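You operate a simulated robot arm through the tools that you are given. There is no shell and no other tool.

The job below is to be done with a simulated two-armed robot. You get a single attempt, and the scene is never put back.

JOB
Hook the fixture up at 5 V and run it until it shows GOOD.
Fine: orange plug in the fixture's inlet, knob set and lever down before the supply goes on; leave it running, modules where they are.

The check looks at the end state, three seconds after you hand in, the way a careful person would. Anything else that was tipped, shoved, dropped, spilled or broken makes it a failure.

ROBOT AND FRAMES
Two 7-joint arms with fingered hands on one trunk that stands fixed in place. Base frame: the origin is at the foot of the trunk, x ahead of it, y to its left, z up. Lengths are in cm, angles in degrees, forces in N, time in s.
The left shoulder is at [7, 14.5, 116.2], the right one opposite. With the tool pointing down near the work surface each hand reaches from about 34 to 76 cm from the base axis, measured 20 degrees to its own side. Payload 3.5 kg a hand.
The TCP of each hand is the grasp point between the finger pads, 2.5 cm short of the fingertips. In the tool frame z runs along the fingers and y along their closing line. The gripper opens to 8.8 cm; its body begins 2.9 cm behind the TCP. The gripper is a hand of 4 fingers: y runs from the thumb to the fingers, the wrist lies at [-1.3, -9.7, -16.2] in the tool frame, and closing takes about 1.5 s.
Orientation is that of the tool frame in the base frame, as a unit quaternion [w, x, y, z]. With the fingers straight down and the wrist toward the robot, the tool's x, y and z point along [0, 1, 0], [1, 0, 0] and [0, 0, -1] of the base frame.

CONTROLS
- The arms move only by the tool servo_tool. It takes "left_rows", "right_rows" or both (then of equal length, played together; a hand with none holds still); each is a list of rows, each an object (a shift or turn left out is 0, a gripper value left out holds the last) with "translation": the shift along the base's x, y, z in units of 250 mm (1.0 is 250 mm), a list of three; "rotation": the turn, a rotation vector about the base's x, y, z in units of 45 degrees (1.0 is 45 degrees), a list of three. In form: [{"translation": [x, y, z], "rotation": [rx, ry, rz]}, ...]. A call has 1 to 20 rows; each row is the pose to reach, as a shift and turn from the pose commanded when the call began. "left_jaw" and "right_jaw" are, for a hand that has rows, the gripper command, from -1 (shut) to 1 (fully open), values between in proportion, set as the call begins (left out, the last holds). A call with a number of a shift or a turn outside -1 to 1 is refused whole. A row lasts 0.2 s, in which the tool goes at most 5 cm and 8.6 degrees; a call with a longer step from one row to the next is refused whole, and so is a gripper value outside its range. Where a pose cannot be reached the arm comes as near as it can. A force on the tool above 40 N (or 10 N above the force at the start of the call, whichever is more), or a blocked arm, ends the call early, and 0.2 s more pass. Each finger travels about 4.5 cm/s and halts on what it meets, pressing with about 22 N; the grip force reading is that of the motor and also rises with nothing between the fingers. The clock runs only during rows and for 0.2 s after the last one: add rows that repeat a pose to give the fingers time. The reply holds the time, the measured pose of the TCP, the force on the tool along the base axes, the opening and the grip force, in the units named above and with some noise, with the torque about the TCP (base axes, N m) and any sound that the robot's microphone picked up, and new pictures: "views" is both (left out), scene, wrist or none (wrist: the cameras of the hands that moved).
- Cameras (640 x 400 px; columns grow to the right, rows downward): "scene" is now at [13.46, 0.67, 147.56]; the picture's right is [0.22, -0.97, 0.00], its down [-0.70, -0.16, -0.70] and it looks along [0.68, 0.16, -0.71] (base axes); focal length 300 px, centre (320, 200). "left" rides on the left gripper at [-6.4, -8.3, -9.8] in its tool frame; the picture's right is [-0.62, -0.37, 0.69], its down [0.71, -0.63, 0.30] and it looks along [0.32, 0.68, 0.65] (tool axes); focal length 265 px, centre (320, 200). "right" rides on the right gripper at [6.4, -8.3, -9.8] in its tool frame; the picture's right is [-0.62, 0.37, -0.69], its down [-0.71, -0.63, 0.30] and it looks along [-0.32, 0.68, 0.65] (tool axes); focal length 265 px, centre (320, 200).
- raise_lower(by): slides the trunk up (or, below 0, down) by that many cm; the arms and the scene camera ride with it, the base frame stays. It gives what a move gives, with no picture.
- set_fingers(index, middle, ring, thumb_bend, thumb_turn, hand): sets how far each is bent, from 0 (flat) to 1 (curled in); at 0.3 the hand is open as for a grip, at 0.7 the pads meet at the TCP. One left out holds its place. A second passes; each finger stops where it meets its share of the squeeze, and holds until it gets a number again. A gripper value or a shape takes the hand back. It gives what a move gives, with no picture; readings hold the bend of each and the force on the fingers (four entries, about 0 where the hand has none), thumb and palm. thumb_turn goes from beside the hand (0) to across from the fingers (1), as for a grip.
- hand_shape(shape, hand): the hand has 4 fingers and takes this shape, open, in about a second: jaw (thumb against the fingers, like two jaws); tri (thumb and two fingers); tip (a fingertip pinch); poke (one finger out to press); point (the index stretched); flat (the hand flat); cup (the hand cupped); fist (a fist). The gripper value then closes the fingers along that shape, each until it touches; the sizes above hold for jaw. It gives what a move gives, with no picture.
- pan_tilt(pan, tilt): turns the head with the scene camera to pan (to the left, within 86 degrees either way) and tilt (down, from -29 to 69), counted from straight ahead of the robot. It gives what a move gives, and a new picture of the scene camera.
- point_at(camera, pixels): for up to 12 pixels [column, row] of the newest picture of that camera ("zoom" is the newest enlarged one), the place [x, y, z] in the base frame of the surface seen there, good to about 0.2 cm, but the place of the scene camera against the robot may be out by one fixed shift of up to 2.5 cm in any direction. The clock stands still meanwhile.
- inspect(camera, box): a new picture of the part [left, top, right, bottom] of that camera's present view, enlarged. The clock stands still meanwhile.
- finish_job(): hands the job in; it is judged then, once.

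Unless the task says otherwise, let go and move clear before handing in.

The tools are called after "Call:" as a command line: name --argument value ..., lists and objects as JSON in quotes. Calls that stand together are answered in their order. servo_tool: Moves the arms, as the interface text tells. Its arguments: {"type":"object","properties":{"left_rows":{"type":"array","items":{"type":"object","properties":{"translation":{"type":"array","items":{"type":"number"}},"rotation":{"type":"array","items":{"type":"number"}}}}},"left_jaw":{"type":"number"},"right_rows":{"type":"array","items":{"type":"object","properties":{"translation":{"type":"array","items":{"type":"number"}},"rotation":{"type":"array","items":{"type":"number"}}}}},"right_jaw":{"type":"number"},"views":{"type":"string","enum":["both","scene","wrist","none"]}},"required":[]} The other tools are called the same way: raise_lower (by) moves the trunk up or down; hand_shape (shape, hand) gives the hand a shape; set_fingers (index, middle, ring, thumb_bend, thumb_turn, hand) moves the fingers one by one; pan_tilt (pan, tilt) turns the head that bears the scene camera; point_at (camera, pixels) gives the place of the surface under pixels of a picture; inspect (camera, box) takes an enlarged picture of a part of a camera's view; finish_job () hands the job in.

At the start:

```text
time: 0.0
left_tool_pos: [47.11, 31.01, 118.83]
left_ee_rot: [0.0, 0.707, 0.707, 0.001]
left_contact_force: [0.3, 0.8, 0.1]
left_torque: [0.02, -0.02, 0.05]
left_finger_gap: 8.74
left_gripper_force: 0.0
left_shape: jaw
left_bend: [0.3, 0.3, 0.3, 0.3, 0.98]
left_finger forces: [0.0, 0.0, 0.0, 0.0, 0.0, 0.1]
right_tool_pos: [54.16, -14.79, 123.03]
right_ee_rot: [0.0, 0.707, 0.708, 0.001]
right_contact_force: [0.9, 0.3, -0.3]
right_torque: [-0.01, 0.02, -0.05]
right_finger_gap: 8.75
right_gripper_force: 0.0
right_shape: jaw
right_bend: [0.3, 0.3, 0.3, 0.3, 0.98]
right_finger forces: [0.1, 0.1, 0.0, 0.1, 0.1, 0.0]
trunk travel left (down, up): [-72.5, 11.5]
head pan, tilt (commanded): [12.9, 45.5]
```

scene: 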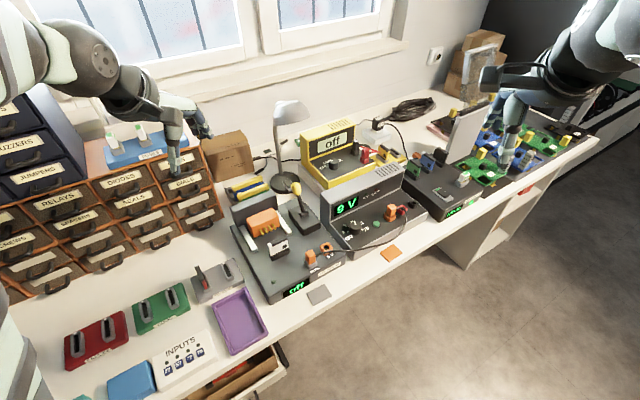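
right: 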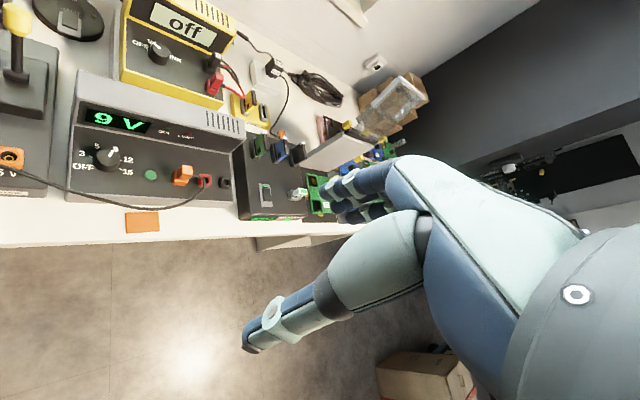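
left: 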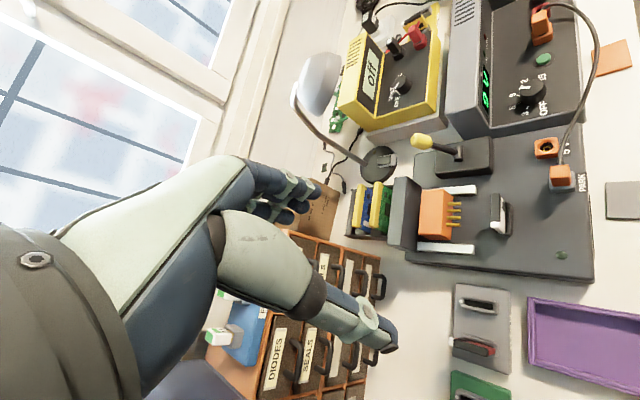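

The scene shows a test fixture (around px 285,250) with an orange plug parked near (310,257), a supply reading "9 V" (350,205) and a lever with a yellow knob (297,188). I'll zoom in on the details before moving.

Call:
inspect --camera "scene" --box '[220, 180, 360, 310]'

Call:
inspect --camera "scene" --box '[310, 150, 450, 260]'

Call:
inspect --camera "left" --box '[380, 120, 620, 290]'

Call:
inspect --camera "right" --box '[0, 60, 260, 240]'

```text
3.08 times, centred on (290, 245) of scene
```

zoom: 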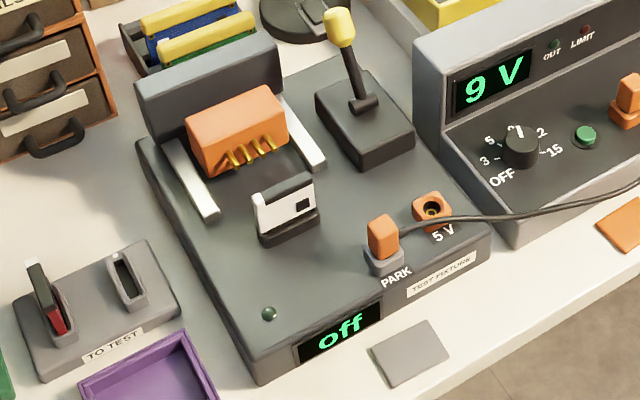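

```text
3.64 times, centred on (380, 205) of scene
```

zoom: 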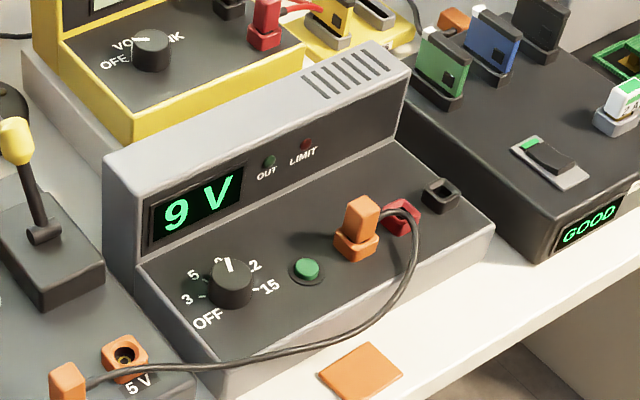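

```text
2.35 times, centred on (500, 205) of left
```

zoom: 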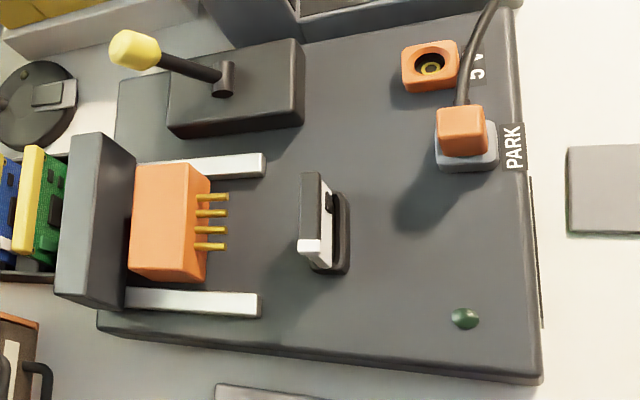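

```text
2.22 times, centred on (130, 150) of right
```

zoom: 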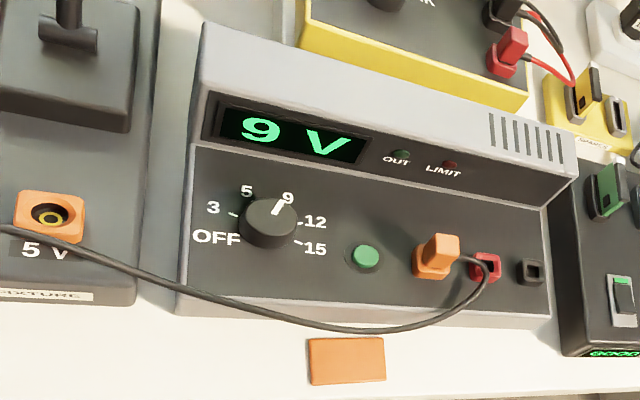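

The supply knob points at 9 with OUT dark, the plug sits in PARK beside the fixture's 5 V inlet, and the lever handle stands up. I'll measure the key points with all three cameras.

Call:
point_at --camera "left" --pixels '[[560, 173], [563, 187], [546, 148], [422, 141], [470, 158], [530, 98], [543, 60], [505, 215], [591, 200], [590, 280], [410, 265], [543, 20]]'

Call:
point_at --camera "right" --pixels '[[107, 157], [112, 146], [151, 175], [184, 170], [20, 158], [160, 220], [75, 200], [80, 80], [240, 150], [205, 180], [223, 183], [118, 121]]'

Call:
point_at --camera "scene" --pixels '[[310, 253], [327, 246], [295, 188], [300, 212], [352, 228], [373, 223], [391, 208], [350, 205], [283, 230], [296, 290], [272, 302], [245, 205]]'

```text
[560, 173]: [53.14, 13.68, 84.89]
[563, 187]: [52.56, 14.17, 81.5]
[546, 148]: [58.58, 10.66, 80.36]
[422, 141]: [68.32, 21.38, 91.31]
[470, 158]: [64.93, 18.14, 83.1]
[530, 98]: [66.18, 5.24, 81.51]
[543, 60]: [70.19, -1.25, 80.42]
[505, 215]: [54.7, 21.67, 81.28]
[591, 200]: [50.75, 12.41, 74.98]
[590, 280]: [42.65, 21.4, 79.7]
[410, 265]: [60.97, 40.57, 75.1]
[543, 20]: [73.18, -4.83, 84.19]
```

```text
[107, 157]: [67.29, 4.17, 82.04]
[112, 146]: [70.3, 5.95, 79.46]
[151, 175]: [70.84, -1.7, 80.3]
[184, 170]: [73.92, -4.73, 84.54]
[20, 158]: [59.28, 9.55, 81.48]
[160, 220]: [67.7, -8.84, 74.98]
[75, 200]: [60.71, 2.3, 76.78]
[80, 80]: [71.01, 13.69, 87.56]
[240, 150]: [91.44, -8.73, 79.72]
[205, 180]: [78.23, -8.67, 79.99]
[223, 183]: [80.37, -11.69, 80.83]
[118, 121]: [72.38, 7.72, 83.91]
```

```text
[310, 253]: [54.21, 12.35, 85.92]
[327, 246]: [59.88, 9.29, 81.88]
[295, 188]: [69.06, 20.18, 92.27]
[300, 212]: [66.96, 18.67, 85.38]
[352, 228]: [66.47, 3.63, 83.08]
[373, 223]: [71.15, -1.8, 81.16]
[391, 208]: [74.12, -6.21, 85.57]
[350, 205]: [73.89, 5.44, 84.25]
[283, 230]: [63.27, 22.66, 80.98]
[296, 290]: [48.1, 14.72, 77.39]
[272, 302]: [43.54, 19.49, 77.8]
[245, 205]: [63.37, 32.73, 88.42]
```

The desk is turned about 30° from my axes; knob is near [67,4,82], inlet near [58.6,10,80.5], plug near [53,14,85]. I'll zoom tightly on knob, plug/inlet, and lever to get fine geometry.

Call:
inspect --camera "right" --box '[70, 125, 170, 190]'

Call:
point_at --camera "zoom" --pixels '[[237, 205], [275, 145], [190, 215], [300, 215], [240, 270], [80, 230], [95, 165], [180, 110], [290, 125], [355, 195], [350, 265], [520, 315]]'

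Call:
inspect --camera "left" --box '[510, 120, 610, 200]'

Call:
inspect --camera "left" --box '[390, 110, 510, 200]'

```text
6.15 times, centred on (120, 158) of right
```

zoom: 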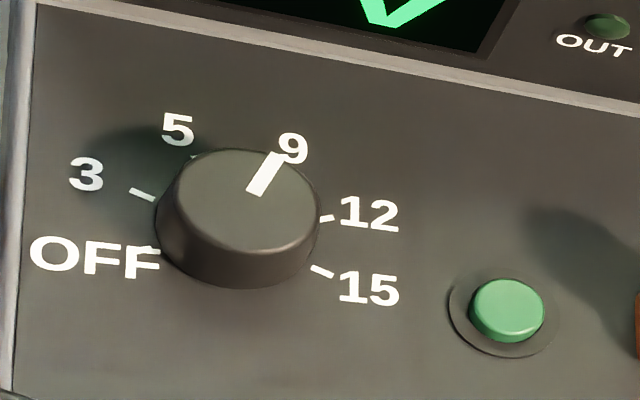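

```text
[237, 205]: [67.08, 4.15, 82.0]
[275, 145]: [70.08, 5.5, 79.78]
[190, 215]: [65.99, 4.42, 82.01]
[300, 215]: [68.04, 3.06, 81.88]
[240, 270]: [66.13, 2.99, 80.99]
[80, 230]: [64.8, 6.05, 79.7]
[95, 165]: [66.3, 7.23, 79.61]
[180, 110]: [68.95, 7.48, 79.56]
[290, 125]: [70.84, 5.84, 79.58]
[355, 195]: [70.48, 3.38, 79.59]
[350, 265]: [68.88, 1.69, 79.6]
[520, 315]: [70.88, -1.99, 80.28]
```

```text
5.00 times, centred on (560, 160) of left
```

zoom: 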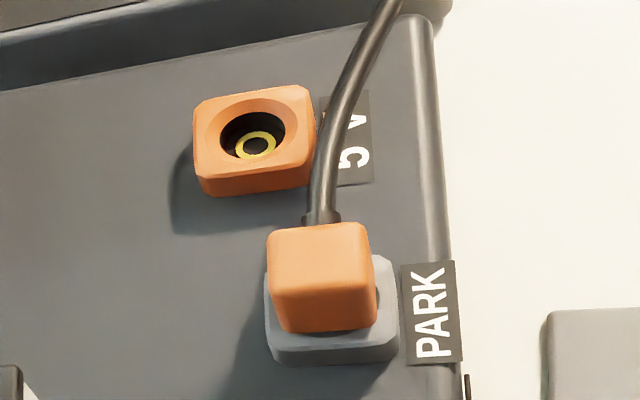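

```text
4.44 times, centred on (450, 155) of left
```

zoom: 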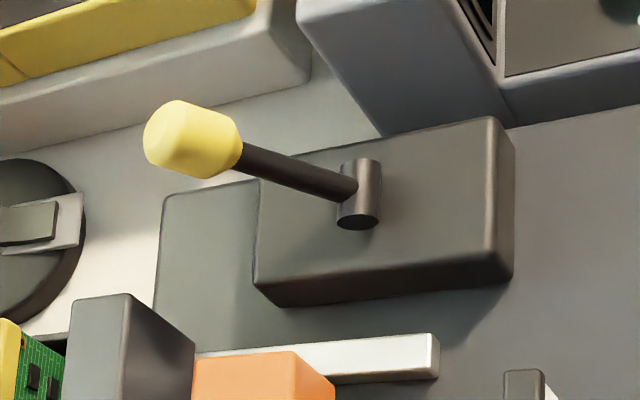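

Call:
inspect --camera "left" --box '[510, 120, 610, 200]'

Call:
point_at --camera "zoom" --pixels '[[275, 240], [360, 235], [370, 285], [290, 290], [320, 262], [255, 145], [205, 105], [298, 95], [312, 160], [205, 170], [380, 345], [280, 355]]'

Call:
point_at --camera "zoom" --pixels '[[320, 215], [335, 170], [350, 110], [375, 30], [150, 300], [410, 60], [430, 150], [390, 265], [265, 325], [330, 320], [200, 190], [260, 190]]'

Call:
inspect --camera "left" --box '[390, 110, 510, 200]'

Call:
point_at --camera "zoom" --pixels '[[165, 135], [195, 105], [200, 170], [235, 145], [340, 190], [360, 165], [355, 220], [490, 130], [495, 265], [270, 290], [260, 200], [310, 185]]'

```text
5.00 times, centred on (560, 160) of left
```

zoom: 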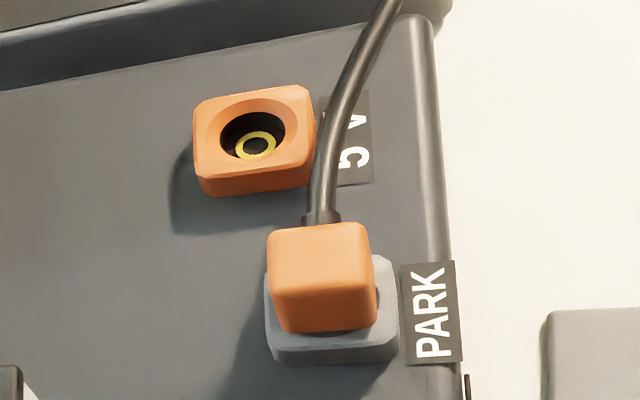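

```text
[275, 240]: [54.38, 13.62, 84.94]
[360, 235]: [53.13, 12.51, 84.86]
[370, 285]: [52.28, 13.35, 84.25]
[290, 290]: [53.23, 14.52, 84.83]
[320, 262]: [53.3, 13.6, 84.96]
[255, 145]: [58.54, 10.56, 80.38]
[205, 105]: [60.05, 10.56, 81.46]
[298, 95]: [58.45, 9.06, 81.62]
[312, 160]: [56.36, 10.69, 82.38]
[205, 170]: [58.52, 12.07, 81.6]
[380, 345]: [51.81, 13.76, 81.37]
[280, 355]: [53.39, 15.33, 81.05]
```

```text
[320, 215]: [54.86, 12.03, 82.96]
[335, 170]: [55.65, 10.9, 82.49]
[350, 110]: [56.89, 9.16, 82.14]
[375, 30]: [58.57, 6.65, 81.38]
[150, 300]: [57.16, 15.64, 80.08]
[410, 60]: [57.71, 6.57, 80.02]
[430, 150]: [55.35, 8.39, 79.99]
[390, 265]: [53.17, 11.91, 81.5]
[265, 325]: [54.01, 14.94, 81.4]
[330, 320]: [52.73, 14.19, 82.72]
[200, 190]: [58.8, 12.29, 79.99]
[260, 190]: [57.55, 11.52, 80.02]
```

```text
4.44 times, centred on (450, 155) of left
```

zoom: 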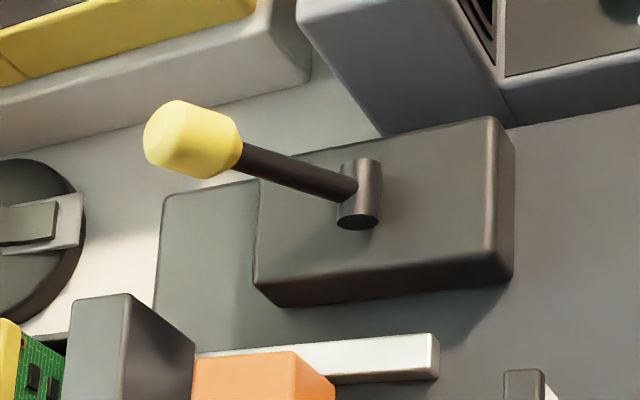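

```text
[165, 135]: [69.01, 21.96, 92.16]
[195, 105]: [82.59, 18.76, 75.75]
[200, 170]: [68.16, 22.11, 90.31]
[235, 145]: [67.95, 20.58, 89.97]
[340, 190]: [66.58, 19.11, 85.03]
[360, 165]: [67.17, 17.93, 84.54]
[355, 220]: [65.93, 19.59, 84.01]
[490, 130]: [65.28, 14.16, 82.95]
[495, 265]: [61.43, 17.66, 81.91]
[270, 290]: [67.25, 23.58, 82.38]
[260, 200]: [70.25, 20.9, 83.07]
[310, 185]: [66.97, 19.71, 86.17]
```

Fixture top is at z≈80 with yaw about 45°, inlet centre ≈[58.5,10.6,81.6], plug top ≈[53.3,13.5,84.95], knob ≈[67.1,4.15,82]. Next I'll locate tall obstacles (lamp at 292,112; meter; panel top) before moving the right hand.

Call:
point_at --camera "scene" --pixels '[[292, 112], [308, 118], [278, 108], [277, 150], [330, 135], [345, 120], [320, 195], [395, 165], [405, 175], [318, 165], [372, 158], [262, 222]]'

Call:
inspect --camera "scene" --box '[230, 90, 350, 200]'

Call:
hand_shape --hand "right" --shape "tri"

Call:
hand_shape --hand "left" --shape "tip"

```text
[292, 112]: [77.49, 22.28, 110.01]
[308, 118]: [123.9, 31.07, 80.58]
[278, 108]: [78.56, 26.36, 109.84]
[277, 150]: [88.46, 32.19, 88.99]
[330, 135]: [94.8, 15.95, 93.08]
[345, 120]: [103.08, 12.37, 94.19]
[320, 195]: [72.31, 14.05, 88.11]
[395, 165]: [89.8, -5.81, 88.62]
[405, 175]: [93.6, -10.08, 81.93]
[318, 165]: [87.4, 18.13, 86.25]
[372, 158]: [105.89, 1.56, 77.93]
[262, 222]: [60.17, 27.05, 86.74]
```

```text
3.64 times, centred on (290, 145) of scene
```

zoom: 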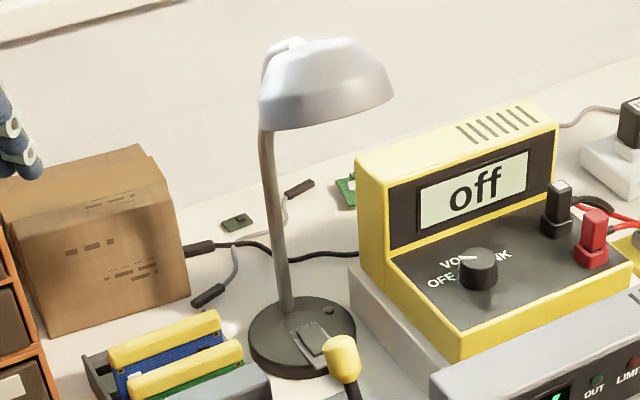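

```text
time: 0.9
left_tool_pos: [47.21, 30.86, 118.79]
left_ee_rot: [0.0, 0.708, 0.706, 0.0]
left_contact_force: [-0.5, -1.4, 0.3]
left_torque: [-0.04, 0.03, 0.03]
left_finger_gap: 8.77
left_gripper_force: 0.1
left_shape: jaw
left_bend: [0.3, 0.3, 0.3, 0.3, 0.98]
left_finger forces: [0.0, 0.1, 0.0, 0.1, 0.0, 0.0]
right_tool_pos: [54.11, -14.92, 123.08]
right_ee_rot: [0.0, 0.706, 0.708, 0.0]
right_contact_force: [0.0, 0.1, 0.6]
right_torque: [0.03, 0.03, -0.02]
right_finger_gap: 8.77
right_gripper_force: 0.0
right_shape: tri
right_bend: [0.3, 0.3, 0.99, 0.3, 0.98]
right_finger forces: [0.1, 0.0, 0.0, 0.0, 0.1, 0.1]
trunk travel left (down, up): [-72.5, 11.5]
head pan, tilt (commanded): [12.9, 45.5]
```

```text
time: 1.8
left_tool_pos: [47.18, 30.91, 118.86]
left_ee_rot: [0.0, 0.707, 0.707, 0.0]
left_contact_force: [0.7, 1.0, -0.7]
left_torque: [-0.01, 0.0, -0.02]
left_finger_gap: 8.78
left_gripper_force: 0.1
left_shape: tip
left_bend: [0.3, 0.98, 0.99, 0.3, 0.98]
left_finger forces: [0.1, 0.1, 0.1, 0.0, 0.0, 0.0]
right_tool_pos: [54.09, -14.82, 123.04]
right_ee_rot: [0.0, 0.706, 0.708, 0.0]
right_contact_force: [-0.5, 0.2, -1.0]
right_torque: [0.0, -0.02, -0.02]
right_finger_gap: 8.75
right_gripper_force: 0.0
right_shape: tri
right_bend: [0.3, 0.3, 0.99, 0.3, 0.98]
right_finger forces: [0.1, 0.0, 0.1, 0.1, 0.0, 0.1]
trunk travel left (down, up): [-72.5, 11.5]
head pan, tilt (commanded): [12.9, 45.5]
```

Lamp head hangs near [76.6,23.4,109], clear of the knob. To learn where the tip/tri pinch points lie relative to the TCP, I'll close both hands in the air and look at the wrist views.

Call:
servo_tool --left_rows '[{"translation": [0, 0, 0]}, {"translation": [0, 0, 0]}, {"translation": [0, 0, 0]}, {"translation": [0, 0, 0]}, {"translation": [0, 0, 0]}, {"translation": [0, 0, 0]}, {"translation": [0, 0, 0]}, {"translation": [0, 0, 0]}]' --right_rows '[{"translation": [0, 0, 0]}, {"translation": [0, 0, 0]}, {"translation": [0, 0, 0]}, {"translation": [0, 0, 0]}, {"translation": [0, 0, 0]}, {"translation": [0, 0, 0]}, {"translation": [0, 0, 0]}, {"translation": [0, 0, 0]}]' --left_jaw -1 --right_jaw -1 --views "wrist"

```text
time: 3.6
left_tool_pos: [47.17, 31.05, 118.87]
left_ee_rot: [-0.001, 0.707, 0.707, 0.0]
left_contact_force: [0.5, -0.2, 0.4]
left_torque: [0.0, -0.01, 0.01]
left_finger_gap: 0.0
left_gripper_force: 22.0
left_shape: tip
left_bend: [0.7, 1.0, 1.0, 0.75, 1.0]
left_finger forces: [0.0, 0.0, 0.0, 0.0, 0.0, 0.0]
right_tool_pos: [54.08, -14.75, 123.07]
right_ee_rot: [0.0, 0.707, 0.707, 0.0]
right_contact_force: [0.0, -0.1, -0.9]
right_torque: [0.0, 0.0, -0.01]
right_finger_gap: 0.01
right_gripper_force: 22.7
right_shape: tri
right_bend: [0.7, 0.7, 1.0, 0.35, 1.0]
right_finger forces: [0.0, 0.0, 0.1, 0.0, 0.1, 0.1]
trunk travel left (down, up): [-72.5, 11.5]
head pan, tilt (commanded): [12.9, 45.5]
```

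right: 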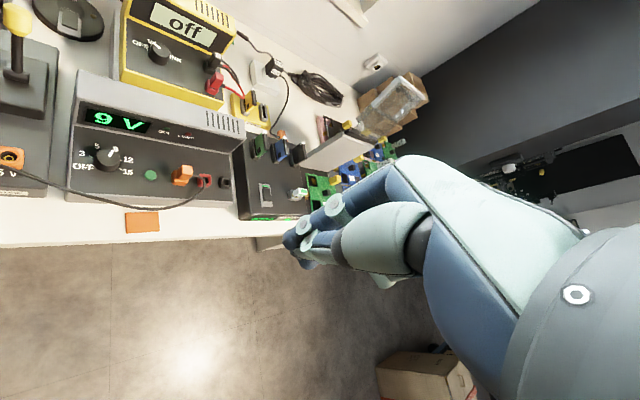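
left: 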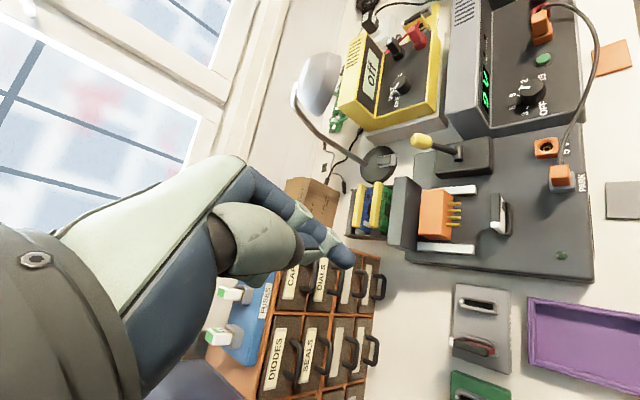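

Both pinches close; I'll measure the fingertip positions relative to the TCP via the wrist pictures.

Call:
inspect --camera "left" --box '[200, 150, 380, 290]'

Call:
point_at --camera "left" --pixels '[[347, 259], [335, 255], [325, 240], [318, 245], [300, 215], [275, 245], [240, 230], [265, 185], [340, 267], [305, 258]]'

Call:
inspect --camera "right" --box '[270, 150, 450, 290]'

Call:
point_at --camera "right" --pixels '[[287, 240], [303, 225], [335, 205], [300, 260], [325, 245], [335, 260], [315, 220], [385, 235], [320, 237], [295, 250]]'

```text
2.86 times, centred on (290, 220) of left
```

zoom: 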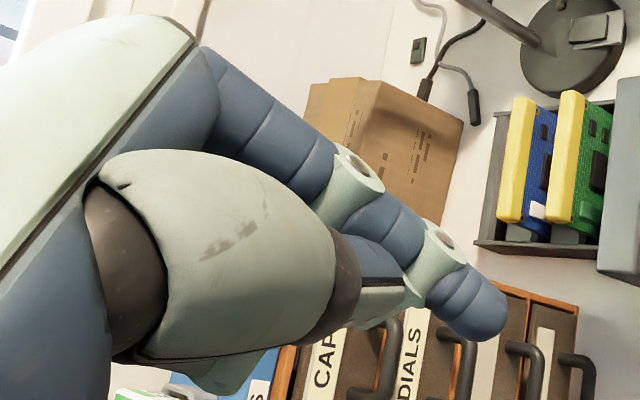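

```text
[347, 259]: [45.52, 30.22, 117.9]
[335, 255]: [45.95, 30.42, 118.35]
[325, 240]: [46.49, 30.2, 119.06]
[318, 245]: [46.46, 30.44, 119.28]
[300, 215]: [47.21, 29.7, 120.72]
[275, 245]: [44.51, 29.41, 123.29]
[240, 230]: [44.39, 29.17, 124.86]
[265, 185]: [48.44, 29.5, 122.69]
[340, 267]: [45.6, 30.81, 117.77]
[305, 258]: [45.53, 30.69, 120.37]
```

```text
2.86 times, centred on (360, 220) of right
```

zoom: 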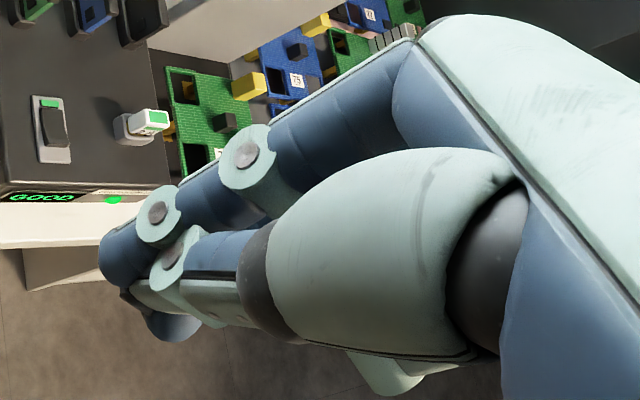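

```text
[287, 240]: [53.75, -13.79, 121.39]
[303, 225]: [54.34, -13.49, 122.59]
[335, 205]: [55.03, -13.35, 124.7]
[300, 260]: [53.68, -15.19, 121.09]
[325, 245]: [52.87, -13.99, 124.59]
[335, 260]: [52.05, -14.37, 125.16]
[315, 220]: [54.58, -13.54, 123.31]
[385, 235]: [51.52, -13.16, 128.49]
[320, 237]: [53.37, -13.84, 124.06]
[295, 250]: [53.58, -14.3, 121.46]
```

The tip/tri pinch points lie within a few mm of the TCP. Now I'll open the right hand and bring it above the knob ([67.1,4.15], z≈98).

Call:
servo_tool --right_rows '[{"translation": [0.065, 0.095, -0.125]}, {"translation": [0.13, 0.19, -0.25]}, {"translation": [0.194, 0.284, -0.375]}, {"translation": [0.259, 0.379, -0.5]}, {"translation": [0.324, 0.474, -0.625]}, {"translation": [0.388, 0.568, -0.75]}, {"translation": [0.453, 0.663, -0.875]}, {"translation": [0.518, 0.758, -1.0]}, {"translation": [0.518, 0.758, -1.0]}]' --right_jaw 1

```text
time: 5.6
left_tool_pos: [47.1, 30.97, 118.92]
left_ee_rot: [0.0, 0.707, 0.707, 0.001]
left_contact_force: [0.4, 0.5, -0.2]
left_torque: [-0.05, 0.02, 0.01]
left_finger_gap: 0.03
left_gripper_force: 22.3
left_shape: tip
left_bend: [0.7, 1.0, 1.0, 0.75, 1.0]
left_finger forces: [0.1, 0.0, 0.0, 0.0, 0.0, 0.1]
right_tool_pos: [66.85, 4.11, 98.09]
right_ee_rot: [-0.001, 0.706, 0.708, 0.0]
right_contact_force: [0.8, 0.1, -0.2]
right_torque: [0.0, -0.02, 0.02]
right_finger_gap: 8.78
right_gripper_force: 0.1
right_shape: tri
right_bend: [0.3, 0.3, 0.99, 0.3, 0.98]
right_finger forces: [0.0, 0.0, 0.1, 0.0, 0.0, 0.0]
trunk travel left (down, up): [-72.5, 11.5]
head pan, tilt (commanded): [12.9, 45.5]
```

scene: 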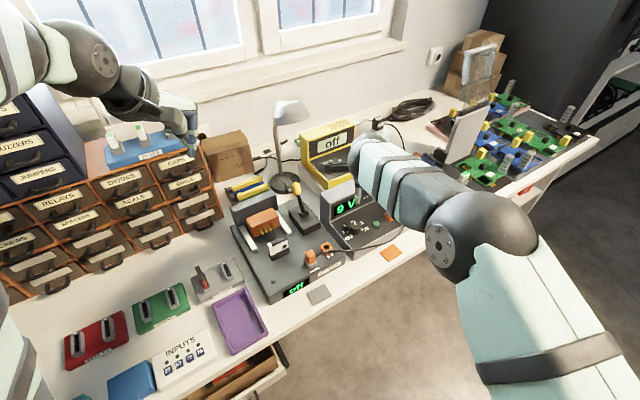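
right: 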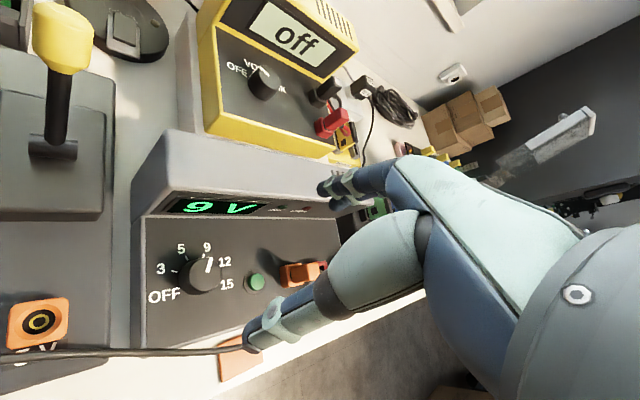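

The right hand reached [66.9,4.1,98]; the knob shows at (203,272). I'll refine the knob centre, indicator direction and panel geometry from this nearer view.

Call:
inspect --camera "right" --box '[130, 180, 290, 330]'

Call:
point_at --camera "right" --pixels '[[195, 268], [187, 283], [203, 280], [212, 258], [204, 270], [208, 275], [254, 281], [293, 275], [152, 230], [330, 220], [215, 206], [170, 145]]'

```text
2.67 times, centred on (210, 255) of right
```

zoom: 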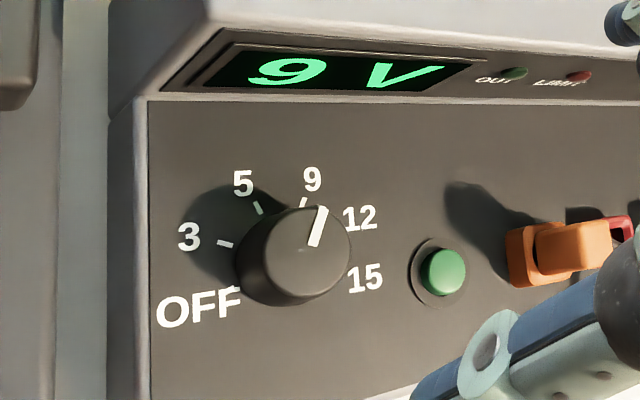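

```text
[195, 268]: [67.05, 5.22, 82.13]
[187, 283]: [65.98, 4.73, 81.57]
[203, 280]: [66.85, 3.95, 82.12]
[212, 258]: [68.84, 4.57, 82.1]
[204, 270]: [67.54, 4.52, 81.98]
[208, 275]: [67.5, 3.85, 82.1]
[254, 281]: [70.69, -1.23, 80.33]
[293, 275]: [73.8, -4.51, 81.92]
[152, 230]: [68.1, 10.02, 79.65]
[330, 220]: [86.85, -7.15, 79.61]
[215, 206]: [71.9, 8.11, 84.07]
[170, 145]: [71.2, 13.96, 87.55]
```

Supply yaw is ≈47° and knob centre ≈[67.2,4.15], top z≈82.1. I'll check the cable path along (100–240, 350) so the thumb won't snag it.

Call:
point_at --camera "right" --pixels '[[20, 357], [60, 354], [100, 351], [150, 352], [200, 350], [235, 346], [250, 320], [150, 340], [215, 335], [180, 340], [300, 322], [265, 325]]'

Call:
inspect --camera "right" --box '[0, 260, 320, 400]'

Call:
inspect --camera "scene" --box '[290, 150, 450, 270]'

```text
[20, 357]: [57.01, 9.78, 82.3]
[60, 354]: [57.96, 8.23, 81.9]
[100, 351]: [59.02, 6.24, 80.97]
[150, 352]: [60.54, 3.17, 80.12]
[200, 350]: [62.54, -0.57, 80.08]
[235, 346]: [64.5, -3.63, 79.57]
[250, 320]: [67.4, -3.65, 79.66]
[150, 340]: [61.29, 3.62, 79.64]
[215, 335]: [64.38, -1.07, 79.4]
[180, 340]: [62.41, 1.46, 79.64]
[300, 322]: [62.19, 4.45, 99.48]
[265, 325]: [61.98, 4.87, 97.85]
```

```text
2.00 times, centred on (160, 330) of right
```

zoom: 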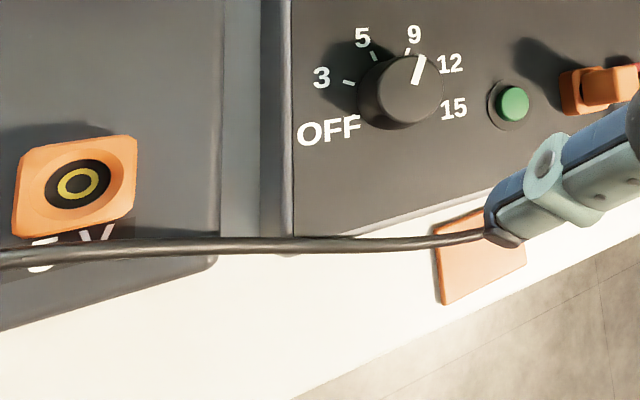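

```text
3.33 times, centred on (370, 210) of scene
```

zoom: 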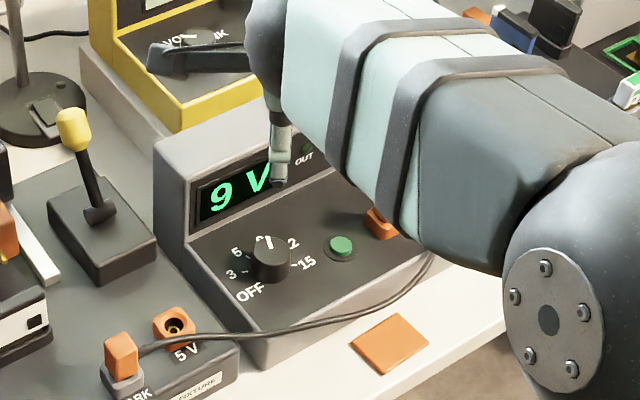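

The cable lies at z≈80 along the supply's front edge, ~6 cm from the knob, so I'll narrow the opening to about 5.5 cm and descend to z≈88 first.

Call:
servo_tool --right_rows '[{"translation": [0.004, 0, 0]}, {"translation": [0.008, 0, -0.1]}, {"translation": [0.008, 0, -0.2]}, {"translation": [0.008, 0, -0.3]}, {"translation": [0.008, 0, -0.4]}, {"translation": [0.008, 0, -0.4]}]' --right_jaw 0.25

```text
time: 7.0
left_tool_pos: [47.2, 30.95, 118.72]
left_ee_rot: [0.0, 0.707, 0.707, 0.001]
left_contact_force: [0.6, 0.3, -0.6]
left_torque: [0.0, 0.0, 0.02]
left_finger_gap: 0.01
left_gripper_force: 22.0
left_shape: tip
left_bend: [0.7, 1.0, 1.0, 0.75, 1.0]
left_finger forces: [0.0, 0.0, 0.0, 0.1, 0.0, 0.1]
right_tool_pos: [67.23, 4.0, 87.92]
right_ee_rot: [-0.001, 0.707, 0.707, 0.0]
right_contact_force: [0.0, 0.1, 0.4]
right_torque: [0.01, -0.01, 0.0]
right_finger_gap: 5.54
right_gripper_force: 0.0
right_shape: tri
right_bend: [0.73, 0.39, 0.99, 0.63, 1.0]
right_finger forces: [0.0, 0.0, 0.1, 0.0, 0.0, 0.0]
trunk travel left (down, up): [-72.5, 11.5]
head pan, tilt (commanded): [12.9, 45.5]
```

scene: 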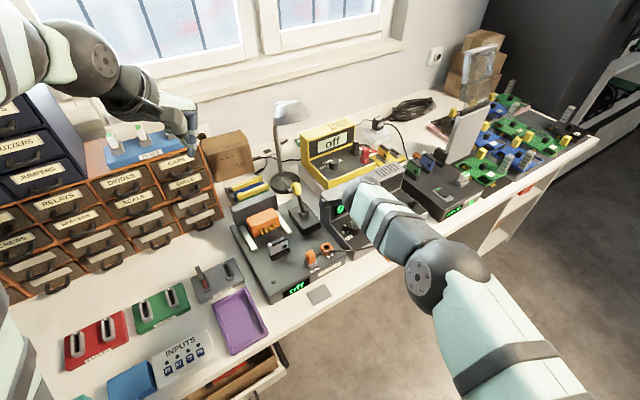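
right: 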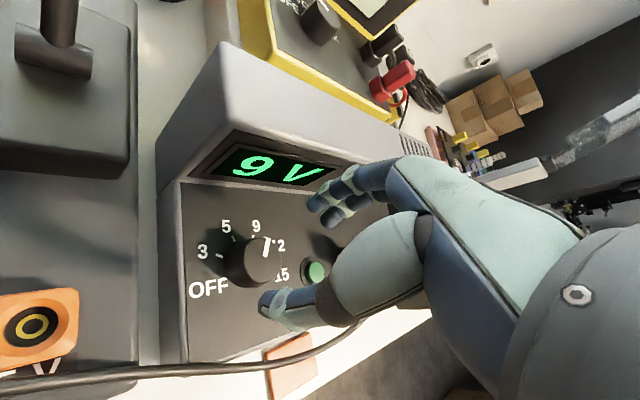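

The hand is at [67.2,4.0,87.9], but bend readings look uneven (index 0.73, middle 0.39). I'll hold a moment to check the finger state and zoom in.

Call:
servo_tool --right_rows '[{"translation": [0, 0, 0]}, {"translation": [0, 0, 0]}, {"translation": [0, 0, 0]}]' --views "wrist"

Call:
inspect --camera "right" --box '[180, 130, 440, 350]'

```text
time: 7.8
left_tool_pos: [47.21, 31.01, 118.72]
left_ee_rot: [0.0, 0.707, 0.707, 0.001]
left_contact_force: [0.3, 1.1, 0.5]
left_torque: [0.04, 0.03, -0.03]
left_finger_gap: 0.01
left_gripper_force: 21.5
left_shape: tip
left_bend: [0.7, 1.0, 1.0, 0.75, 1.0]
left_finger forces: [0.0, 0.1, 0.0, 0.0, 0.1, 0.1]
right_tool_pos: [67.25, 4.05, 88.05]
right_ee_rot: [-0.001, 0.706, 0.708, 0.0]
right_contact_force: [-0.1, 0.7, 0.5]
right_torque: [0.03, 0.02, 0.03]
right_finger_gap: 5.52
right_gripper_force: 0.0
right_shape: tri
right_bend: [0.73, 0.39, 0.99, 0.63, 1.0]
right_finger forces: [0.0, 0.0, 0.0, 0.1, 0.0, 0.0]
trunk travel left (down, up): [-72.5, 11.5]
head pan, tilt (commanded): [12.9, 45.5]
```

right: 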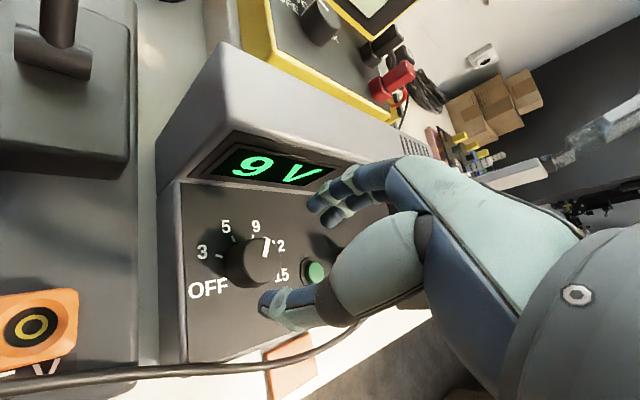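

```text
1.82 times, centred on (310, 240) of right
```

zoom: 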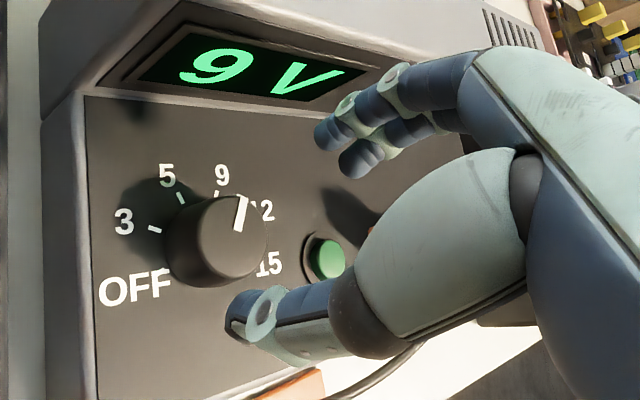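

Call:
point_at --camera "right" --pixels '[[265, 298], [270, 305], [275, 292], [312, 204], [318, 200], [330, 218], [335, 212], [245, 258], [256, 262], [250, 245], [262, 265], [228, 255]]'

```text
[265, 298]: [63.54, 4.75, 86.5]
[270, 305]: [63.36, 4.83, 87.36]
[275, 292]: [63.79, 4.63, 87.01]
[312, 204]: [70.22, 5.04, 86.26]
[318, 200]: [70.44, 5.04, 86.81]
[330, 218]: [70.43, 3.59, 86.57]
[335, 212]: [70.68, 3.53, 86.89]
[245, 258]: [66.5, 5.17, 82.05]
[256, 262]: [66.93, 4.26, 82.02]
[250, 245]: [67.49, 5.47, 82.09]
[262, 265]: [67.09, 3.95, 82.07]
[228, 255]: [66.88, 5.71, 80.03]
```

Thumb at x≈63.5 and fingers at x≈70.4 straddle the knob (centre ≈67.2,4.1). I'll descend to TCP z≈82.3 (fingertips ~80.3, panel 79.6) with the jaw unchanged.

Call:
servo_tool --right_rows '[{"translation": [0, 0, -0.06]}, {"translation": [0, 0, -0.12]}, {"translation": [0, 0, -0.18]}, {"translation": [0, 0, -0.225]}, {"translation": [0, 0, -0.225]}]' --views "wrist"

```text
time: 9.0
left_tool_pos: [47.16, 31.07, 118.77]
left_ee_rot: [0.0, 0.708, 0.707, 0.0]
left_contact_force: [-0.1, -0.7, 0.4]
left_torque: [0.03, -0.01, 0.01]
left_finger_gap: 0.0
left_gripper_force: 21.9
left_shape: tip
left_bend: [0.7, 1.0, 1.0, 0.75, 1.0]
left_finger forces: [0.0, 0.0, 0.1, 0.0, 0.0, 0.0]
right_tool_pos: [66.71, 2.8, 83.03]
right_ee_rot: [-0.001, 0.706, 0.708, -0.001]
right_contact_force: [0.3, -0.9, 0.0]
right_torque: [0.02, 0.01, 0.0]
right_finger_gap: 5.53
right_gripper_force: 0.1
right_shape: tri
right_bend: [0.73, 0.39, 0.99, 0.63, 1.0]
right_finger forces: [0.0, 0.1, 0.0, 0.1, 0.0, 0.0]
right hand out of reach, approached as far as the arm can: row 1, 2, 3, 4, 5
trunk travel left (down, up): [-72.5, 11.5]
head pan, tilt (commanded): [12.9, 45.5]
```

right: 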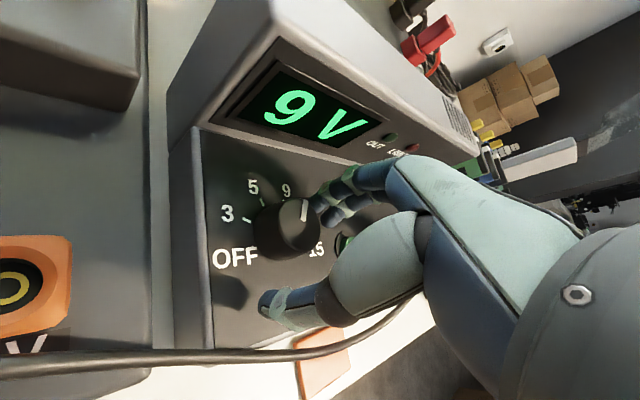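

The arm ran out of reach at [66.7,2.8,83.0] – the shoulder is too high. I'll lift the hand back up, then lower the trunk for a better reach angle.

Call:
servo_tool --right_rows '[{"translation": [0, 0, 0.12]}, {"translation": [0, 0, 0.3]}, {"translation": [0, 0, 0.48]}, {"translation": [0, 0, 0.66]}, {"translation": [0, 0, 0.84]}, {"translation": [0, 0, 0.84]}]' --views "none"

```text
time: 10.4
left_tool_pos: [47.27, 31.03, 118.7]
left_ee_rot: [0.0, 0.707, 0.707, 0.0]
left_contact_force: [0.1, 0.8, 0.1]
left_torque: [0.02, -0.01, -0.01]
left_finger_gap: 0.0
left_gripper_force: 22.0
left_shape: tip
left_bend: [0.7, 1.0, 1.0, 0.75, 1.0]
left_finger forces: [0.0, 0.0, 0.1, 0.0, 0.0, 0.0]
right_tool_pos: [66.84, 2.72, 104.1]
right_ee_rot: [0.0, 0.706, 0.708, -0.001]
right_contact_force: [-0.6, 0.2, -0.3]
right_torque: [-0.03, -0.02, 0.02]
right_finger_gap: 5.56
right_gripper_force: 0.1
right_shape: tri
right_bend: [0.73, 0.39, 0.99, 0.63, 1.0]
right_finger forces: [0.0, 0.0, 0.0, 0.0, 0.0, 0.0]
trunk travel left (down, up): [-72.5, 11.5]
head pan, tilt (commanded): [12.9, 45.5]
```

Hand is back up at z≈104. Before lowering the trunk I'll check what lies beneath the left hand and arm.

Call:
point_at --camera "scene" --pixels '[[150, 155], [205, 160], [222, 215], [110, 135], [178, 165], [195, 140], [20, 120], [240, 295], [75, 345], [20, 280], [180, 270], [265, 350]]'

Call:
inspect --camera "left" --box '[0, 0, 640, 400]'

```text
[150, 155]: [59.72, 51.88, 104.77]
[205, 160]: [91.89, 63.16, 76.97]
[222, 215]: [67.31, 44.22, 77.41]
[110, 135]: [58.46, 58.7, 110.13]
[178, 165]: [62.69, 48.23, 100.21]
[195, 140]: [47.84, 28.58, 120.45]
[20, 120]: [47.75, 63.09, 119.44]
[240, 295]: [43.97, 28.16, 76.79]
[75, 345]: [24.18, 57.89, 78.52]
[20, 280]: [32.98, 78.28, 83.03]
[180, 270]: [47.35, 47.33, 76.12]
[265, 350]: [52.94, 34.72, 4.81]
```

```text
1.00 times, centred on (320, 200) of left (not enlarged: the box is as wide or as high as the picture)
```

zoom: 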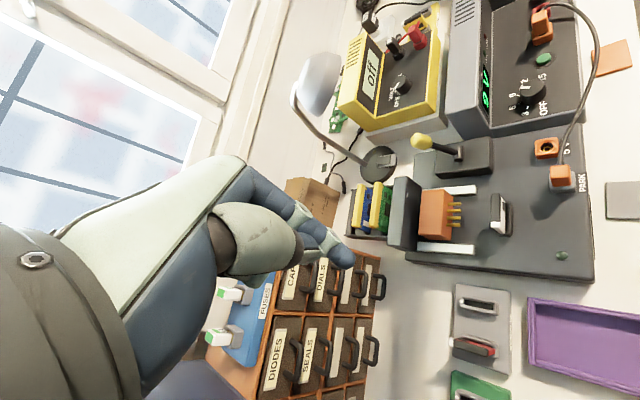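

Call:
point_at --camera "scene" --pixels '[[92, 48], [20, 60], [60, 30], [60, 60], [130, 100], [5, 90], [10, 330], [120, 70], [165, 105]]'

Call:
pan_tilt --pan 45 --tilt 40

```text
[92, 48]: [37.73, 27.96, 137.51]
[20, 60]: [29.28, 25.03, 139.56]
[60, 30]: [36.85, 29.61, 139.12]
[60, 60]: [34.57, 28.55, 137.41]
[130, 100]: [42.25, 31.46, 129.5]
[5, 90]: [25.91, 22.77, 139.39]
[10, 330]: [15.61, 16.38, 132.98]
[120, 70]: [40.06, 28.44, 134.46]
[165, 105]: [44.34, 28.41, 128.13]
```

```text
time: 11.4
left_tool_pos: [47.23, 31.01, 118.87]
left_ee_rot: [0.0, 0.707, 0.707, -0.001]
left_contact_force: [-0.2, -0.4, -0.3]
left_torque: [0.03, 0.01, -0.01]
left_finger_gap: 0.0
left_gripper_force: 22.5
left_shape: tip
left_bend: [0.7, 1.0, 1.0, 0.75, 1.0]
left_finger forces: [0.0, 0.0, 0.0, 0.0, 0.1, 0.0]
right_tool_pos: [66.83, 2.75, 103.93]
right_ee_rot: [-0.001, 0.706, 0.708, 0.0]
right_contact_force: [0.4, -0.3, 0.2]
right_torque: [0.0, -0.02, -0.01]
right_finger_gap: 5.55
right_gripper_force: 0.0
right_shape: tri
right_bend: [0.73, 0.39, 0.99, 0.63, 1.0]
right_finger forces: [0.0, 0.0, 0.0, 0.1, 0.0, 0.1]
trunk travel left (down, up): [-72.5, 11.5]
head pan, tilt (commanded): [45.0, 40.0]
```

scene: 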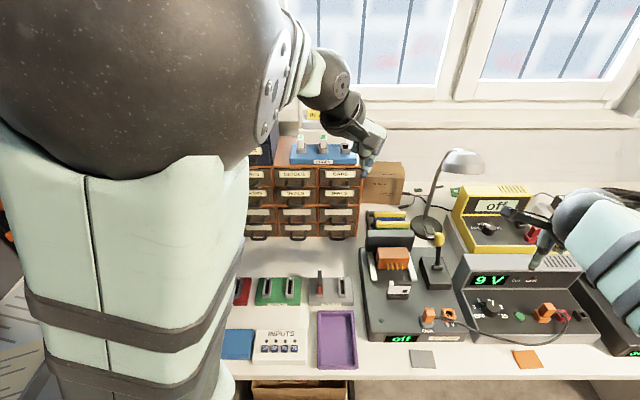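

With pan 45 the bench is square in view, so desk yaw ≈45°. Nothing sits under the arms; I'll lower the trunk 14 cm.

Call:
raise_lower --by -14

```text
time: 13.0
left_tool_pos: [47.06, 30.99, 104.92]
left_ee_rot: [0.0, 0.707, 0.707, 0.0]
left_contact_force: [-0.5, 0.0, -0.1]
left_torque: [-0.01, 0.0, 0.0]
left_finger_gap: 0.02
left_gripper_force: 22.1
left_shape: tip
left_bend: [0.7, 1.0, 1.0, 0.75, 1.0]
left_finger forces: [0.1, 0.0, 0.0, 0.0, 0.0, 0.0]
right_tool_pos: [66.7, 2.62, 90.01]
right_ee_rot: [-0.001, 0.707, 0.708, 0.0]
right_contact_force: [0.1, -0.6, -0.6]
right_torque: [-0.01, -0.02, 0.01]
right_finger_gap: 5.56
right_gripper_force: 0.1
right_shape: tri
right_bend: [0.73, 0.39, 0.99, 0.63, 1.0]
right_finger forces: [0.0, 0.0, 0.0, 0.0, 0.1, 0.1]
trunk travel left (down, up): [-58.5, 25.5]
head pan, tilt (commanded): [45.0, 40.0]
```

Right TCP is now [66.7,2.65,90]. I'll shift to the knob axis (67.25, 4.1) and descend to z≈86 to check reach first.

Call:
servo_tool --right_rows '[{"translation": [0.02, 0.058, 0]}, {"translation": [0.02, 0.058, -0.08]}, {"translation": [0.02, 0.058, -0.16]}, {"translation": [0.02, 0.058, -0.16]}]' --views "both"

```text
time: 14.0
left_tool_pos: [47.07, 31.02, 104.9]
left_ee_rot: [0.001, 0.707, 0.707, 0.0]
left_contact_force: [-0.5, 0.2, 0.8]
left_torque: [0.03, 0.0, 0.0]
left_finger_gap: 0.01
left_gripper_force: 22.1
left_shape: tip
left_bend: [0.7, 1.0, 1.0, 0.75, 1.0]
left_finger forces: [0.0, 0.1, 0.0, 0.0, 0.0, 0.1]
right_tool_pos: [67.37, 4.23, 85.98]
right_ee_rot: [0.0, 0.707, 0.707, 0.0]
right_contact_force: [0.6, 0.1, 0.1]
right_torque: [0.0, -0.02, -0.01]
right_finger_gap: 5.54
right_gripper_force: 0.0
right_shape: tri
right_bend: [0.73, 0.39, 0.99, 0.63, 1.0]
right_finger forces: [0.0, 0.0, 0.1, 0.0, 0.0, 0.0]
trunk travel left (down, up): [-58.5, 25.5]
head pan, tilt (commanded): [45.0, 40.0]
```

scene: 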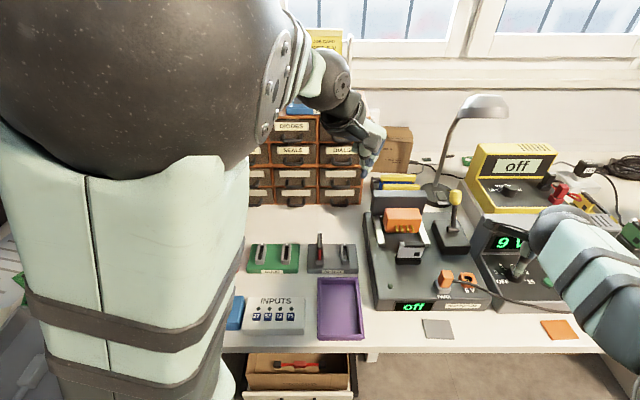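
right: 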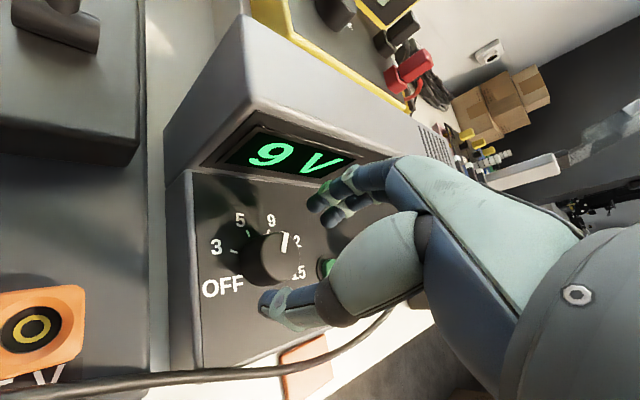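

Reach is good now: TCP [67.37,4.23,86.0], centred over the knob. I'll descend to z≈82.3.

Call:
servo_tool --right_rows '[{"translation": [-0.004, -0.003, -0.05]}, {"translation": [-0.004, -0.003, -0.1]}, {"translation": [-0.004, -0.003, -0.148]}, {"translation": [-0.004, -0.003, -0.148]}]' --views "wrist"

Call:
inspect --camera "right" --box '[180, 130, 440, 350]'

```text
time: 15.0
left_tool_pos: [47.2, 31.02, 104.85]
left_ee_rot: [0.0, 0.707, 0.707, 0.0]
left_contact_force: [0.0, -0.2, -0.3]
left_torque: [-0.04, -0.02, -0.02]
left_finger_gap: 0.01
left_gripper_force: 22.1
left_shape: tip
left_bend: [0.7, 1.0, 1.0, 0.75, 1.0]
left_finger forces: [0.0, 0.0, 0.0, 0.0, 0.1, 0.1]
right_tool_pos: [67.15, 4.0, 82.32]
right_ee_rot: [0.0, 0.707, 0.707, 0.0]
right_contact_force: [-0.7, -0.5, -0.4]
right_torque: [-0.03, 0.02, 0.02]
right_finger_gap: 5.56
right_gripper_force: 0.1
right_shape: tri
right_bend: [0.73, 0.39, 0.99, 0.63, 1.0]
right_finger forces: [0.0, 0.0, 0.1, 0.0, 0.0, 0.0]
trunk travel left (down, up): [-58.5, 25.5]
head pan, tilt (commanded): [45.0, 40.0]
```

right: 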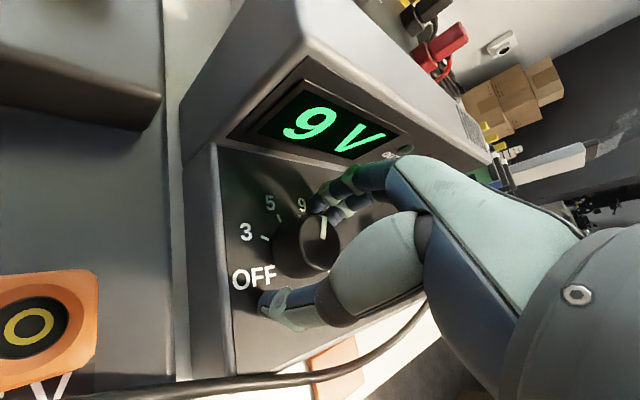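

```text
1.82 times, centred on (310, 240) of right
```

zoom: 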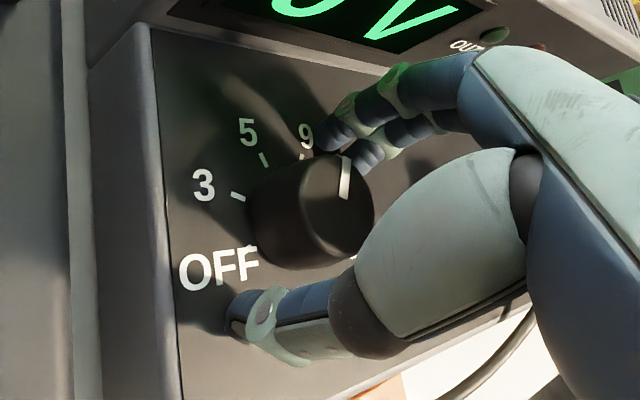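

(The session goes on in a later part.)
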